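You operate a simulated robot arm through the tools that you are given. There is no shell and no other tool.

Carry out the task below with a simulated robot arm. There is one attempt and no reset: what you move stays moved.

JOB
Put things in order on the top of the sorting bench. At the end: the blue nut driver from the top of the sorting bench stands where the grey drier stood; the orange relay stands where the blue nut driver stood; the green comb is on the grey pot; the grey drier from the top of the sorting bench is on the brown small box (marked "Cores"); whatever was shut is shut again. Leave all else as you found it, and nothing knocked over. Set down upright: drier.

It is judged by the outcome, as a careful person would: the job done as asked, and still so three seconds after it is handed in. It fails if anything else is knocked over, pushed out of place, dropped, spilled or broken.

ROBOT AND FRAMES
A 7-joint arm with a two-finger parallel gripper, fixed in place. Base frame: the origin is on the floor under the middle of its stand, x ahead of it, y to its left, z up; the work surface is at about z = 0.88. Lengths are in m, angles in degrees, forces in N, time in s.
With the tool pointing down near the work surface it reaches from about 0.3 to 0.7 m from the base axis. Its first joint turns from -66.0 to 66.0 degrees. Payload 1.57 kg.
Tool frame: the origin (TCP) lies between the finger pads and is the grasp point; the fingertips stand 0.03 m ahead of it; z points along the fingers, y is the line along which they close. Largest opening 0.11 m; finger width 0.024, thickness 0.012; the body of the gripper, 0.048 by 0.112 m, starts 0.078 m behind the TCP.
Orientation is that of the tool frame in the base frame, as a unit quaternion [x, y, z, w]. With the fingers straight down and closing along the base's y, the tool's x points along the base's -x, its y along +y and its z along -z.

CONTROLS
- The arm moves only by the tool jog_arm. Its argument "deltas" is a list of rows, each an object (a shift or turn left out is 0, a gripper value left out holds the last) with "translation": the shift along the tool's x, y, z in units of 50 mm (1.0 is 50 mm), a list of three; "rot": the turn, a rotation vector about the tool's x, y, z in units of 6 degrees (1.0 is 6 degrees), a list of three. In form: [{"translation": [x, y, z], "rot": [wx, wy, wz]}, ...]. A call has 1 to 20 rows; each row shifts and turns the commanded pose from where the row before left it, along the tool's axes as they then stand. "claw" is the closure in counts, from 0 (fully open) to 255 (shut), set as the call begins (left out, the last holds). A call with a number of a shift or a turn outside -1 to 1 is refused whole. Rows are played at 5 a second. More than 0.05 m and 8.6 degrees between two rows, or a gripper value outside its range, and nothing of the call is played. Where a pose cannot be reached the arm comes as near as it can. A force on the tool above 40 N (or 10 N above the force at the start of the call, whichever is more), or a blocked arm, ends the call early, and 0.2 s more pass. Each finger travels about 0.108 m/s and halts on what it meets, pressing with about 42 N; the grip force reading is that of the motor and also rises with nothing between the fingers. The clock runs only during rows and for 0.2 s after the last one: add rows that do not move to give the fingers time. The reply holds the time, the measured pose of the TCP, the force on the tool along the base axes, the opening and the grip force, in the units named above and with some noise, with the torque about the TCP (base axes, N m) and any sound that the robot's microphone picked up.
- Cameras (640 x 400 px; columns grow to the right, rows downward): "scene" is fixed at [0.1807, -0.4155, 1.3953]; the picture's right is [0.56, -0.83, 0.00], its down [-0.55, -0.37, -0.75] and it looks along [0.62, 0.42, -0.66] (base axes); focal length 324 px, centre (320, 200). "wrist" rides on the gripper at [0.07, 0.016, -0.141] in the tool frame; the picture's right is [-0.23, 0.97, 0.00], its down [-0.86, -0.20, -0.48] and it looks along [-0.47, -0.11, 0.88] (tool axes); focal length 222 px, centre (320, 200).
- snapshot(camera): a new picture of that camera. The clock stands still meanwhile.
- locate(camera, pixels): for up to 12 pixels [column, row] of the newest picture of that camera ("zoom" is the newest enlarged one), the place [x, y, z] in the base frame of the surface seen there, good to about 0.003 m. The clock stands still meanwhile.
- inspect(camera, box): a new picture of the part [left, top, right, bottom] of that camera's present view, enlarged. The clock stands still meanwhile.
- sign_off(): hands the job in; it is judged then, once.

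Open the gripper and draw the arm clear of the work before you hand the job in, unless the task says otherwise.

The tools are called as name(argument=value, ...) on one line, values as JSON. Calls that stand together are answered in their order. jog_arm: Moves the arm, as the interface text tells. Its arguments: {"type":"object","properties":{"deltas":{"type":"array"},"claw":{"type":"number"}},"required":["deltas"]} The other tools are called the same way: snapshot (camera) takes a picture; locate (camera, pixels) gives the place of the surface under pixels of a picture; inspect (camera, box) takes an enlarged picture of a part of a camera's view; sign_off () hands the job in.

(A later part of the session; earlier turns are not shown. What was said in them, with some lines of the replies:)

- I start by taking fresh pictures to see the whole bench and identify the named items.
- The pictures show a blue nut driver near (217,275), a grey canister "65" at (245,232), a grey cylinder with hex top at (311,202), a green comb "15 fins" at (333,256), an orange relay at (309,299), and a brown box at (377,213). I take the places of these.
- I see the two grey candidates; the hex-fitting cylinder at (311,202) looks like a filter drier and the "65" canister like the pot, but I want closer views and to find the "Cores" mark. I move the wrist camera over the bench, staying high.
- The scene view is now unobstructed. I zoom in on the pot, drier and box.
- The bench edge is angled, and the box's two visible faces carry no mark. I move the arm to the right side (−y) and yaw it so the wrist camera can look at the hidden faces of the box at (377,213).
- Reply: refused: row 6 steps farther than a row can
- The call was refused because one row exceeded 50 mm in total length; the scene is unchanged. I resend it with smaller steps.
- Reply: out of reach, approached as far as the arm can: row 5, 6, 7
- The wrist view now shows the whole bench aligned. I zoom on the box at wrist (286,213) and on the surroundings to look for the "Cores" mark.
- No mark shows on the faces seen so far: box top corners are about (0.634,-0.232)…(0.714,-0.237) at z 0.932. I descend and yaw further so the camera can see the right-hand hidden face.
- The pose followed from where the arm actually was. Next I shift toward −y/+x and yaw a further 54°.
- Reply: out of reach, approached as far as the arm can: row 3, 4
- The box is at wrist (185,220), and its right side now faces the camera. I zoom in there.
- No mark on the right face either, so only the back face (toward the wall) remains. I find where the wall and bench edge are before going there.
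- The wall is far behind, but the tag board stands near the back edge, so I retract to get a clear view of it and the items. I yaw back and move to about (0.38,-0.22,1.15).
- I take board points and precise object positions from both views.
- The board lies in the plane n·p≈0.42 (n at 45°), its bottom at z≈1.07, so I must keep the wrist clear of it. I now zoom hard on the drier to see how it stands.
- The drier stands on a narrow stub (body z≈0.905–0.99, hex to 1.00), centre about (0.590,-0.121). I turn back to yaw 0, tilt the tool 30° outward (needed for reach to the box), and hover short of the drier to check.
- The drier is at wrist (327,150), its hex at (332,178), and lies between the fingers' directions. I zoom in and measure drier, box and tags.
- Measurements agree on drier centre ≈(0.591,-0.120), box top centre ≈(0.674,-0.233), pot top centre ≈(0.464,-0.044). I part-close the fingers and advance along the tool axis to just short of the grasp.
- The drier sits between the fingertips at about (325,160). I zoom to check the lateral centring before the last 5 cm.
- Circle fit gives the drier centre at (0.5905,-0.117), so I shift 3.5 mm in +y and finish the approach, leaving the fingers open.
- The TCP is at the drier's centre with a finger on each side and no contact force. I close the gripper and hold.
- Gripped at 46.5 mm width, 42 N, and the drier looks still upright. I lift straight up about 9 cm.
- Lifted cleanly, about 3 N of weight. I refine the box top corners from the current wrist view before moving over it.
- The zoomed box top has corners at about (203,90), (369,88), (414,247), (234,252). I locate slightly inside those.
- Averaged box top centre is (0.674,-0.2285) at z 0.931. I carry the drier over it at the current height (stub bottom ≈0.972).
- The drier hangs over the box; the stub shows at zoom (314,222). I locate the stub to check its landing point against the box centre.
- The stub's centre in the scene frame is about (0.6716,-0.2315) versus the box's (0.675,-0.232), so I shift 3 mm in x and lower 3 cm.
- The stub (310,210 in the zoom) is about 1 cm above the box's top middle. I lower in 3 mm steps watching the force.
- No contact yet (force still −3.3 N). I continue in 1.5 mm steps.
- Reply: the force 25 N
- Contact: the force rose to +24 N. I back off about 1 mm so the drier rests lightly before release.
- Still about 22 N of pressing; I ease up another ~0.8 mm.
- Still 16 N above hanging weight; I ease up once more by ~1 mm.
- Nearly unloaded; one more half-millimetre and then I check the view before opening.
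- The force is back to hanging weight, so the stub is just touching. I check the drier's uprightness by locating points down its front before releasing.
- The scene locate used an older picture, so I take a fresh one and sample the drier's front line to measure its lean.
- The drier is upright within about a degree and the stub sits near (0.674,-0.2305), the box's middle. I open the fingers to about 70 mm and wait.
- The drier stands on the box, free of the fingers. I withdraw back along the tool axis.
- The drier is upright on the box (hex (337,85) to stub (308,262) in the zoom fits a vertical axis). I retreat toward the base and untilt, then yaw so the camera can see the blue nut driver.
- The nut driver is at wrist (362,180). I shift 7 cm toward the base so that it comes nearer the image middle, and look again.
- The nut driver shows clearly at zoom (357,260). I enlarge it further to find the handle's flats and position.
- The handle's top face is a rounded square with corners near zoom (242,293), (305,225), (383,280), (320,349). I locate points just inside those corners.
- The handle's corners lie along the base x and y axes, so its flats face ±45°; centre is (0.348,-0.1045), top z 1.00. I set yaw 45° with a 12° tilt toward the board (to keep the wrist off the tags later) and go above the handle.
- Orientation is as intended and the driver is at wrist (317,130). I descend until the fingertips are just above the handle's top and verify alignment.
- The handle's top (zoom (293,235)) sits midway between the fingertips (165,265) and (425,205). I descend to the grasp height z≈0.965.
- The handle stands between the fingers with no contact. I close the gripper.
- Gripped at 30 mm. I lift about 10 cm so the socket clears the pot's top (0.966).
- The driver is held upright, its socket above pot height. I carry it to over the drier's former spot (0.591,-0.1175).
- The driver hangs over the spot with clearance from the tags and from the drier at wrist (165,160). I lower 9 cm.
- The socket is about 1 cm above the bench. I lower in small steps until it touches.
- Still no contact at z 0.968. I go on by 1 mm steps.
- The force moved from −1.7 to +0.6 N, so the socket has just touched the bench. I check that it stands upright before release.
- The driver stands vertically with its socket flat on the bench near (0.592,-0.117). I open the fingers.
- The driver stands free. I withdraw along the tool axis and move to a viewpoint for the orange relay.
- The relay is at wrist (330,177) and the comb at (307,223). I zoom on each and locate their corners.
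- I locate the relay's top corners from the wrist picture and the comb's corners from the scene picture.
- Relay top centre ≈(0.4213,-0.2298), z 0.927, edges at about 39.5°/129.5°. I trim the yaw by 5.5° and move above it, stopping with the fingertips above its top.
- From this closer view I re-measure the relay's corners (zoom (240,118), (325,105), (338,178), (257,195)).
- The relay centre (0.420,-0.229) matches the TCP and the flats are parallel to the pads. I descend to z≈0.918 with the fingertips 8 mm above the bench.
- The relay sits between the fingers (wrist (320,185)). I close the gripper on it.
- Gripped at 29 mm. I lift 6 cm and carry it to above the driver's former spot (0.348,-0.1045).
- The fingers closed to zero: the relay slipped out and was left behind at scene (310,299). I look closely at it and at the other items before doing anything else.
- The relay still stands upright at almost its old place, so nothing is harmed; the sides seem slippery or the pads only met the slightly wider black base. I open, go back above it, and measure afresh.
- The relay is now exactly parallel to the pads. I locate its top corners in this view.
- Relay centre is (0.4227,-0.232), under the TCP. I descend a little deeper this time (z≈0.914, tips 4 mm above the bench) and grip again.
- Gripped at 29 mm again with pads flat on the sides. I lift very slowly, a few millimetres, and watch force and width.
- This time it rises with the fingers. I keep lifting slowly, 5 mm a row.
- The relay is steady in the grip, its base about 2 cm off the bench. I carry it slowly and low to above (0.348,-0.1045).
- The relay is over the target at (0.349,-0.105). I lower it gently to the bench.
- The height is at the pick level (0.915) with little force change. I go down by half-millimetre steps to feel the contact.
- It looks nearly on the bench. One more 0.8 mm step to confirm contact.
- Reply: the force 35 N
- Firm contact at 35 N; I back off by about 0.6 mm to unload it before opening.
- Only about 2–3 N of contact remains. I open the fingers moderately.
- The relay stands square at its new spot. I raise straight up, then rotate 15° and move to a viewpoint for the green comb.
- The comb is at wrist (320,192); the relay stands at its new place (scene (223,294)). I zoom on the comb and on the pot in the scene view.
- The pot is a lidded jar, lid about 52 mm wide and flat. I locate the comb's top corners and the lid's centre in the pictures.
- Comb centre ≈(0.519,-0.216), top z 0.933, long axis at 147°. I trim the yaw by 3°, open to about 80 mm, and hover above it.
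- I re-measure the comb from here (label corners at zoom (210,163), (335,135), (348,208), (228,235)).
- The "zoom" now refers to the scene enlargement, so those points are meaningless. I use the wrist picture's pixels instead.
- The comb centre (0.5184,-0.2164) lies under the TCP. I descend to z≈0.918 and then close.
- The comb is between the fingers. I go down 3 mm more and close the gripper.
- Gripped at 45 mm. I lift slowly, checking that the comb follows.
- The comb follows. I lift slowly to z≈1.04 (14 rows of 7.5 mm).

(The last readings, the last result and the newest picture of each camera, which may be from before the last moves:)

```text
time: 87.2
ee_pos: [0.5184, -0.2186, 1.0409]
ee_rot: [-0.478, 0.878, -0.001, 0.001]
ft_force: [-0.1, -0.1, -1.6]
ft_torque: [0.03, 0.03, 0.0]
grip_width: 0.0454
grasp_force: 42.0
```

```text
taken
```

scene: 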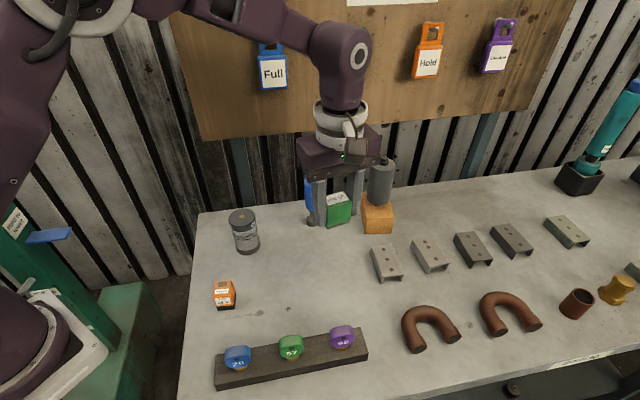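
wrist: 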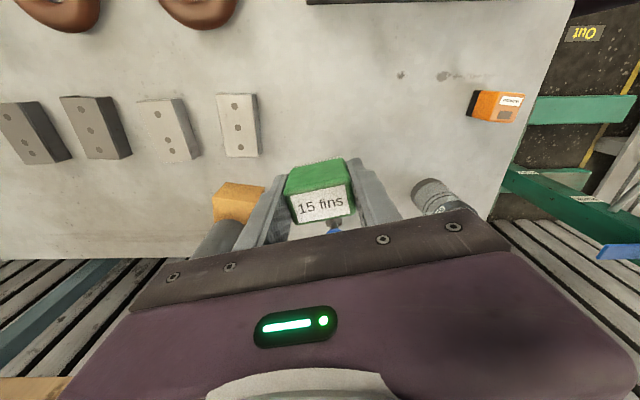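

The comb is firmly held at z 1.041. I carry it slowly to over the pot's lid centre (0.464,-0.0455).

jog_arm(deltas=[{"translation": [-0.16, 0.2, 0]}, {"translation": [-0.16, 0.2, 0]}, {"translation": [-0.16, 0.2, 0]}, {"translation": [-0.16, 0.2, 0]}, {"translation": [-0.16, 0.2, 0]}, {"translation": [-0.16, 0.2, 0]}, {"translation": [-0.16, 0.2, 0]}, {"translation": [-0.16, 0.2, 0]}, {"translation": [-0.16, 0.2, 0]}, {"translation": [-0.16, 0.2, 0]}, {"translation": [-0.16, 0.2, 0]}, {"translation": [-0.16, 0.2, 0]}, {"translation": [-0.16, 0.2, 0]}, {"translation": [-0.16, 0.18, 0]}, {"translation": [0, 0, 0]}])

snapshot(camera="scene")

inspect(camera="scene", box=[190, 150, 310, 270])

snapshot(camera="wrist")

```text
time: 90.4
ee_pos: [0.4634, -0.0496, 1.0414]
ee_rot: [-0.477, 0.879, 0.0, -0.001]
ft_force: [0.8, -0.1, -1.6]
ft_torque: [-0.01, -0.02, 0.01]
grip_width: 0.0454
grasp_force: 42.3
```

```text
taken
```

scene: 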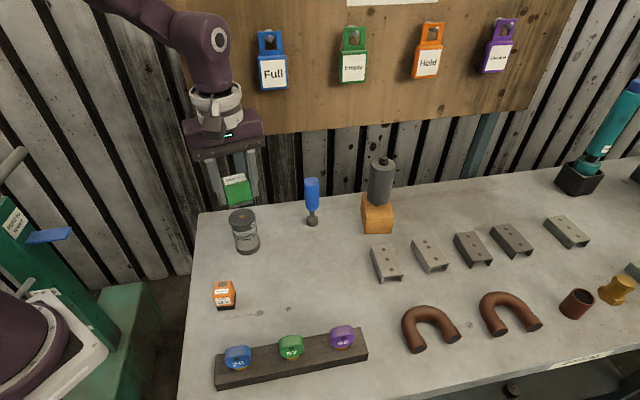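

```text
3.33 times, centred on (250, 210) of scene
```

zoom: 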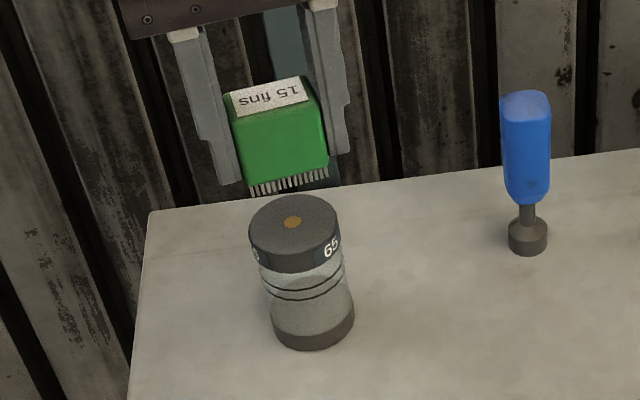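

```text
taken
```

wrist: 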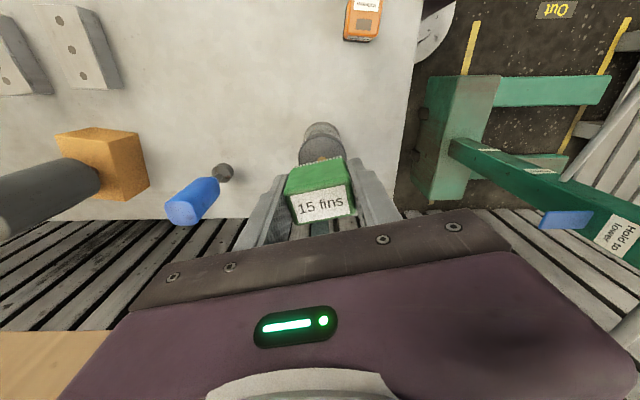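

The comb hangs above the lid. I compare both in the scene frame: teeth and body edges against the lid's rim.

locate(camera="zoom", pixels=[[257, 190], [323, 175], [290, 183], [228, 95], [304, 80], [238, 113], [316, 98], [292, 222], [253, 235], [336, 220], [290, 198], [297, 248]])

```text
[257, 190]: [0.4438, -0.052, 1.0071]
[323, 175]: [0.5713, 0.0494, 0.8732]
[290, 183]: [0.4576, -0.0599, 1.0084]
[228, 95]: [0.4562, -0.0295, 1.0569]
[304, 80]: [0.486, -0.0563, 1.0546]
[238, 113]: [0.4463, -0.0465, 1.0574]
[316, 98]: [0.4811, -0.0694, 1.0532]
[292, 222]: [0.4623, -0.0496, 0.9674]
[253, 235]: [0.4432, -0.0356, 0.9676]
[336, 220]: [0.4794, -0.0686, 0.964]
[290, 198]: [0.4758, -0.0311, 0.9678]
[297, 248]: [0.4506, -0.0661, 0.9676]
```

The estimates differ by a few millimetres, so I enlarge further to pick corners accurately.

inspect(camera="scene", box=[205, 165, 275, 240])

```text
5.33 times, centred on (240, 202) of scene
```

zoom: 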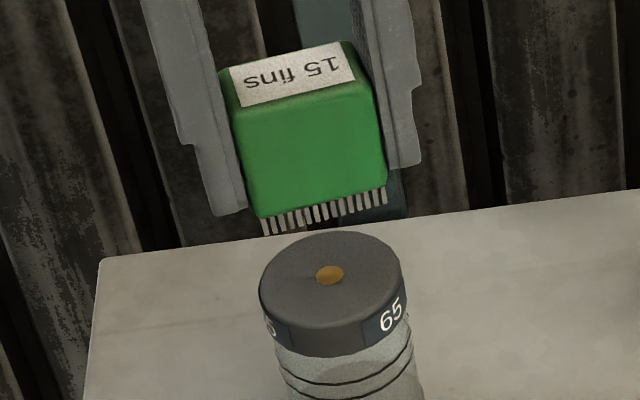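

Label corners are at (232,69), (341,43), (353,78), (243,105); lid dot at (329,273). I locate these.

locate(camera="zoom", pixels=[[233, 70], [340, 44], [351, 77], [244, 103], [292, 73], [329, 273], [264, 280], [402, 268], [328, 236], [333, 318], [320, 150], [268, 225]])

```text
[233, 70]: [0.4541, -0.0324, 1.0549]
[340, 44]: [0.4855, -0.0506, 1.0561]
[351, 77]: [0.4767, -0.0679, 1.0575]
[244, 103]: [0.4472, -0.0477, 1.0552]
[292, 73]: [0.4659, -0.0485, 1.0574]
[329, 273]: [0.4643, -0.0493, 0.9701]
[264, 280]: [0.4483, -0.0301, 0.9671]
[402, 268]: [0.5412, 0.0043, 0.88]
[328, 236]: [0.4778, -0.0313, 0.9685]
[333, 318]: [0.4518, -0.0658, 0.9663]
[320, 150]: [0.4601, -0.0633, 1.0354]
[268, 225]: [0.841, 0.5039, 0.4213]
```

In the scene frame comb centre (0.4659,-0.049) and lid centre (0.4645,-0.049) coincide within 1.5 mm; I nudge 2 mm in +y as a compromise with the wrist measurement and lower 2.8 cm.

jog_arm(deltas=[{"translation": [-0.034, 0.022, 0]}, {"translation": [0, 0, 0.1]}, {"translation": [0, 0, 0.1]}, {"translation": [0, 0, 0.1]}, {"translation": [0, 0, 0.1]}, {"translation": [0, 0, 0.1]}, {"translation": [0, 0, 0.06]}, {"translation": [0, 0, 0]}])

inspect(camera="scene", box=[205, 165, 275, 260])

snapshot(camera="wrist")

```text
time: 92.2
ee_pos: [0.4642, -0.0448, 1.0135]
ee_rot: [-0.478, 0.878, 0.0, 0.0]
ft_force: [-0.8, 1.0, 0.0]
ft_torque: [-0.06, -0.01, 0.01]
grip_width: 0.0451
grasp_force: 42.0
```

```text
4.21 times, centred on (240, 212) of scene
```

zoom: 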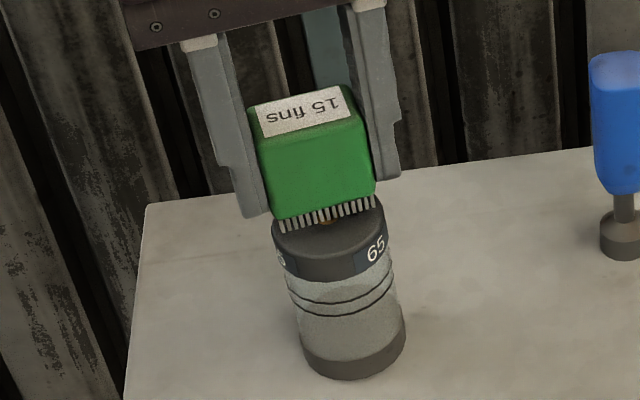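

```text
taken
```

wrist: 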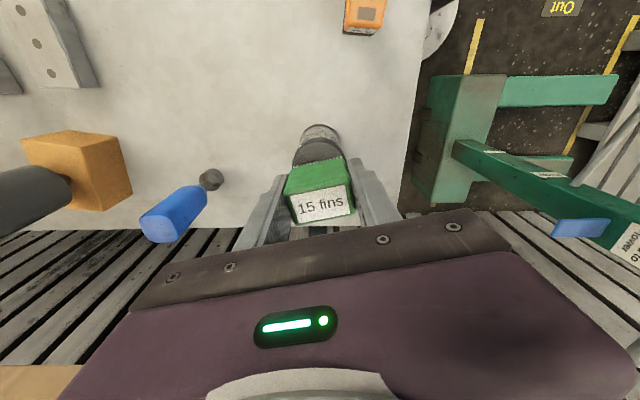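

The teeth are centred over the lid (front teeth (282–378) versus rim (273–390)). I lower the last 8 mm in small steps, watching force.

jog_arm(deltas=[{"translation": [0, 0, 0.04]}, {"translation": [0, 0, 0.04]}, {"translation": [0, 0, 0.03]}, {"translation": [0, 0, 0]}])

jog_arm(deltas=[{"translation": [0, 0, 0.02]}, {"translation": [0, 0, 0]}])

```text
time: 93.2
ee_pos: [0.463, -0.0455, 1.0067]
ee_rot: [-0.478, 0.878, 0.0, 0.0]
ft_force: [0.2, -0.2, -0.7]
ft_torque: [-0.04, 0.0, -0.01]
grip_width: 0.0454
grasp_force: 41.8
```

```text
time: 93.8
ee_pos: [0.4624, -0.0464, 1.0063]
ee_rot: [-0.479, 0.878, -0.001, 0.0]
ft_force: [0.6, -0.8, -1.3]
ft_torque: [0.03, 0.01, -0.06]
grip_width: 0.0454
grasp_force: 42.2
```

No contact yet. I go on by 0.7 mm steps.

jog_arm(deltas=[{"translation": [0, 0, 0.014]}, {"translation": [0, 0, 0]}])

```text
time: 94.4
ee_pos: [0.4623, -0.046, 1.0054]
ee_rot: [-0.478, 0.878, 0.0, 0.0]
ft_force: [-0.5, -0.3, -1.4]
ft_torque: [0.02, -0.01, 0.02]
grip_width: 0.0453
grasp_force: 42.0
```

jog_arm(deltas=[{"translation": [0, 0, 0.012]}, {"translation": [0, 0, 0]}])

inspect(camera="scene", box=[205, 165, 275, 260])

```text
time: 95.0
ee_pos: [0.4634, -0.0451, 1.0053]
ee_rot: [-0.478, 0.878, 0.0, -0.001]
ft_force: [-0.4, 0.0, -0.6]
ft_torque: [0.0, 0.01, -0.01]
grip_width: 0.0451
grasp_force: 41.5
```

```text
4.21 times, centred on (240, 212) of scene
```

zoom: 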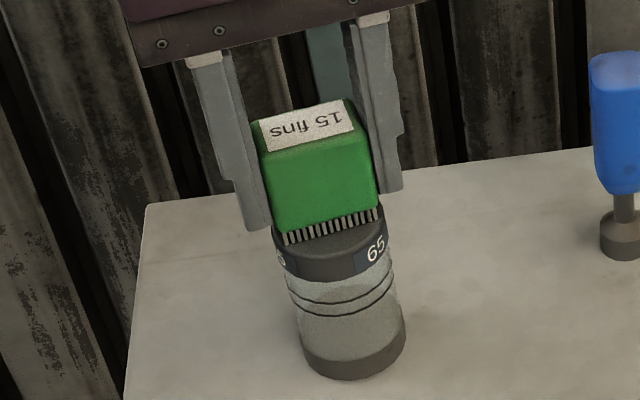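

The teeth are almost on the lid, but the comb's left front corner looks near the rim. I locate the comb's label corners and the lid's rim once more to judge centring.

locate(camera="zoom", pixels=[[264, 124], [344, 103], [351, 129], [273, 150], [308, 126], [290, 242], [376, 219], [332, 248], [386, 232], [277, 245], [330, 229], [320, 345]])

inspect(camera="scene", box=[222, 190, 262, 240])

```text
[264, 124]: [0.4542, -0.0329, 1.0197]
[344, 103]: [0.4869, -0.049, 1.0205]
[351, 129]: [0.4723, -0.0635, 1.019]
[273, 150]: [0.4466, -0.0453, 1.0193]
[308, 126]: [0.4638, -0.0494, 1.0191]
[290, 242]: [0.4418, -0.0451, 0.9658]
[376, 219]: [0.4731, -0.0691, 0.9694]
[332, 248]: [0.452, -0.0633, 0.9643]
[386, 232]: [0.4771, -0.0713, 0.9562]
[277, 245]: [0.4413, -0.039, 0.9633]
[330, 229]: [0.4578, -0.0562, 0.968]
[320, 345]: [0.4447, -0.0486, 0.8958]
```

```text
8.00 times, centred on (242, 215) of scene
```

zoom: 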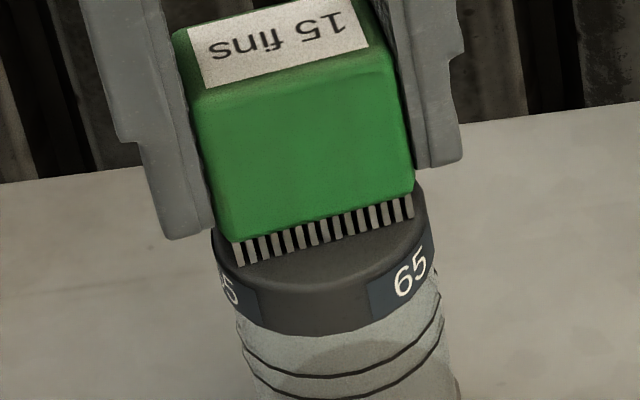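

By locate, comb centre (0.465,-0.048) and lid centre (0.4645,-0.049) agree within about 1.5 mm, which is fine. I continue down to contact.

jog_arm(deltas=[{"translation": [0, 0, 0.014]}, {"translation": [0, 0, 0]}])

```text
time: 95.6
ee_pos: [0.4627, -0.0464, 1.0058]
ee_rot: [-0.478, 0.879, -0.001, -0.001]
ft_force: [-1.0, 2.2, 8.4]
ft_torque: [0.18, 0.07, 0.0]
grip_width: 0.0455
grasp_force: 41.6
```

Contact at about 9 N. I ease off 0.3 mm and check.

jog_arm(deltas=[{"translation": [0, 0, -0.006]}, {"translation": [0, 0, 0]}])

inspect(camera="scene", box=[205, 165, 275, 260])

```text
time: 96.2
ee_pos: [0.4641, -0.0457, 1.0056]
ee_rot: [-0.477, 0.879, 0.0, 0.0]
ft_force: [0.3, 0.1, 1.6]
ft_torque: [-0.07, -0.06, 0.01]
grip_width: 0.0451
grasp_force: 41.8
```

```text
4.21 times, centred on (240, 212) of scene
```

zoom: 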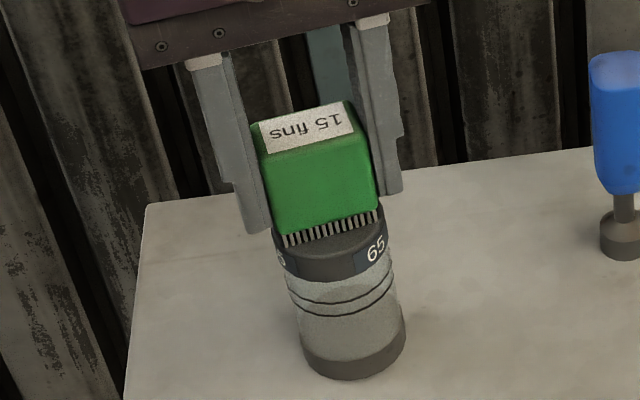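

The comb rests lightly on the lid. I open the fingers to about 75 mm.

jog_arm(deltas=[{"translation": [0, 0, 0]}, {"translation": [0, 0, 0]}, {"translation": [0, 0, 0]}, {"translation": [0, 0, 0]}], claw=80)

inspect(camera="scene", box=[205, 165, 275, 260])

snapshot(camera="wrist")

```text
time: 97.2
ee_pos: [0.4633, -0.0461, 1.0047]
ee_rot: [-0.478, 0.878, 0.0, 0.0]
ft_force: [-0.5, -0.7, 0.1]
ft_torque: [-0.01, 0.02, 0.02]
grip_width: 0.0754
grasp_force: 0.0
```

```text
4.21 times, centred on (240, 212) of scene
```

zoom: 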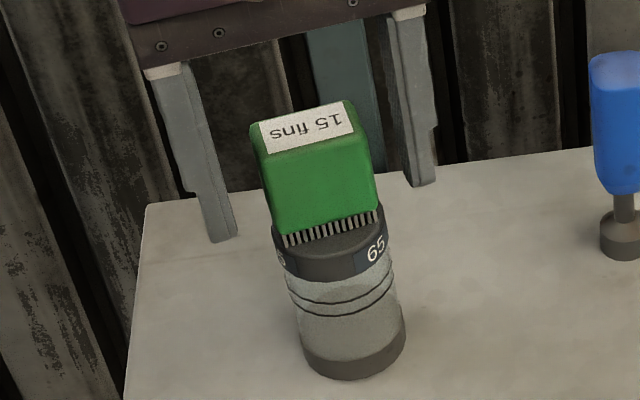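

```text
taken
```

wrist: 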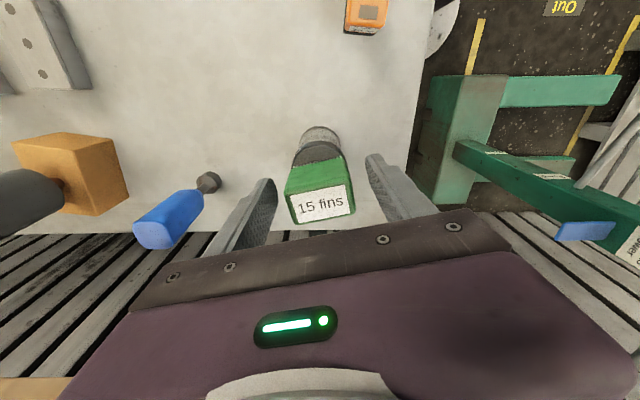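

The comb stands on the lid, clear of both fingers. I raise straight up and then draw the arm back toward its base.

jog_arm(deltas=[{"translation": [0, 0, -0.15]}, {"translation": [0, 0, -0.3]}, {"translation": [0, 0, -0.5]}, {"translation": [0, 0, -0.6]}, {"translation": [0, 0, -0.6]}, {"translation": [0.6, 0, -0.5]}, {"translation": [0.7, 0, -0.3]}, {"translation": [0.7, 0, 0]}, {"translation": [0.7, 0, 0]}, {"translation": [0, 0, 0]}])

snapshot(camera="scene")

snapshot(camera="wrist")

```text
time: 99.4
ee_pos: [0.3911, -0.1593, 1.1538]
ee_rot: [-0.478, 0.878, 0.0, 0.001]
ft_force: [0.1, -0.8, 0.4]
ft_torque: [0.01, 0.01, -0.03]
grip_width: 0.0757
grasp_force: 0.1
```

```text
taken
```

scene: 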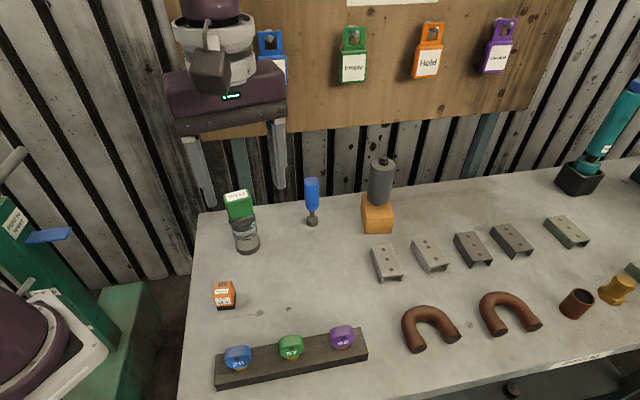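

```text
taken
```

wrist: 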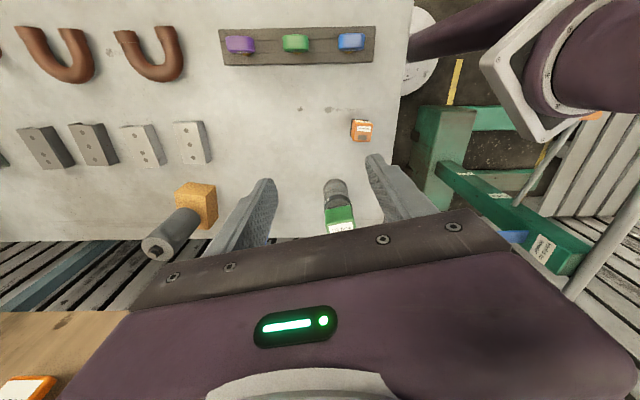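

All four items are in place and the arm is clear. I check each placement with zooms and locations, and compare the rest with the first picture.

inspect(camera="scene", box=[190, 170, 330, 320])

inspect(camera="scene", box=[290, 145, 420, 245])

locate(camera="scene", pixels=[[223, 286], [225, 300], [312, 182], [312, 220], [237, 196], [382, 163], [378, 203], [388, 250], [292, 345], [430, 320]])

locate(camera="wrist", pixels=[[361, 130], [338, 225], [334, 186], [154, 250]])

```text
2.67 times, centred on (260, 245) of scene
```

zoom: 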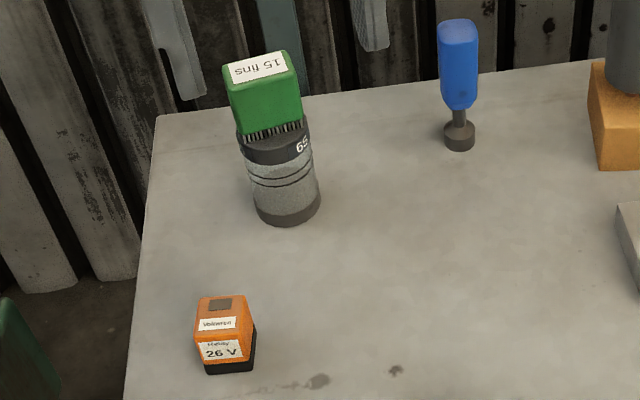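

```text
4.00 times, centred on (355, 195) of scene
```

zoom: 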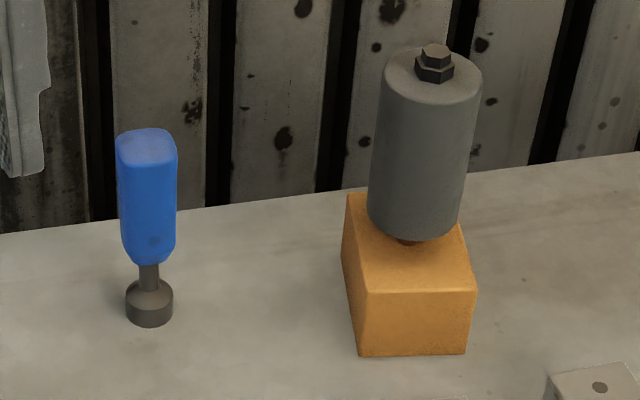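

```text
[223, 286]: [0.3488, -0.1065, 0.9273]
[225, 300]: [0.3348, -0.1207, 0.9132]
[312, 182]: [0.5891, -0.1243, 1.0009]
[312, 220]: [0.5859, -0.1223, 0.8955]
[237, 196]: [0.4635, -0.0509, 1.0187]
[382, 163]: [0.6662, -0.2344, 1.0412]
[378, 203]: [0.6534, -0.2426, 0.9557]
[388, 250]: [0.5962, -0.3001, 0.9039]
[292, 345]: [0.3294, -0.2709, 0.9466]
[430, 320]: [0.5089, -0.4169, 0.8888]
```

```text
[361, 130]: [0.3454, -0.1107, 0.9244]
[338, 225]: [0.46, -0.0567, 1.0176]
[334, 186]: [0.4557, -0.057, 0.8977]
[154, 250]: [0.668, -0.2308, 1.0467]
```

Everything checks: driver at (0.589,-0.124) like the drier before, relay at (0.348,-0.107), comb upright on the pot, drier upright on the box, other items unchanged. I open the gripper fully and draw the arm up and back near its start pose.

jog_arm(deltas=[{"translation": [0.3, 0.3, -0.5]}, {"translation": [0.3, 0.3, -0.5]}, {"translation": [0, 0, 0]}, {"translation": [0, 0, 0]}, {"translation": [0, 0, 0]}, {"translation": [0, 0, 0]}, {"translation": [0, 0, 0]}], claw=0)

snapshot(camera="scene")

```text
time: 101.0
ee_pos: [0.3479, -0.1694, 1.2039]
ee_rot: [-0.478, 0.878, 0.0, 0.001]
ft_force: [0.4, -0.6, -0.3]
ft_torque: [0.01, 0.0, 0.01]
grip_width: 0.1098
grasp_force: 0.1
```

```text
taken
```

scene: 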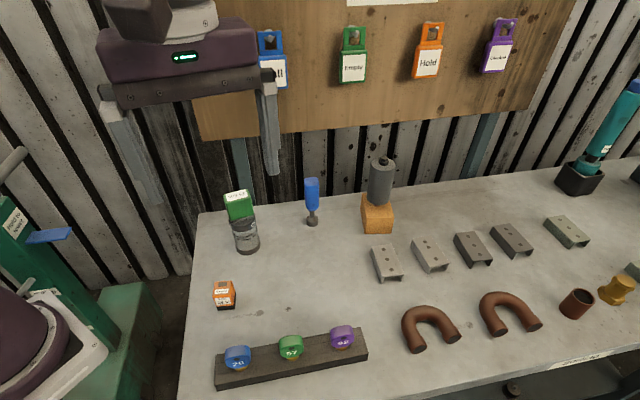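

The final picture shows the comb on the pot (239,205), driver at (312,200), drier on the box (380,180), relay at (223,294), all steady with the arm clear. I hand the job in.

sign_off()

```text
The job is handed in.
```

I moved all four items to the places you asked for and handed the job in. One thing is unconfirmed: I never saw the "Cores" mark on the box.

- **Drier:** it stands upright on the brown box. The top and the three sides I could see had no mark, and I couldn't see the side facing the wall. It was the only small brown box I could see on the bench.
- **Nut driver:** the blue nut driver stands upright where the drier stood, within a few millimetres.
- **Relay:** the orange relay stands where the nut driver stood. On the first try it slipped out of the fingers but stayed upright, and the second, slower lift worked.
- **Comb:** the green comb stands on the lid of the grey pot. The comb is about as wide corner to corner as the lid, so its corners sit near the rim. It was steady in the last pictures.

I took the hex-topped cylinder to be the drier and the lidded jar marked "65" to be the pot.

I didn't open anything, so there was nothing to shut. The other items looked unchanged in the final picture. The gripper is open and the arm is clear of the bench.
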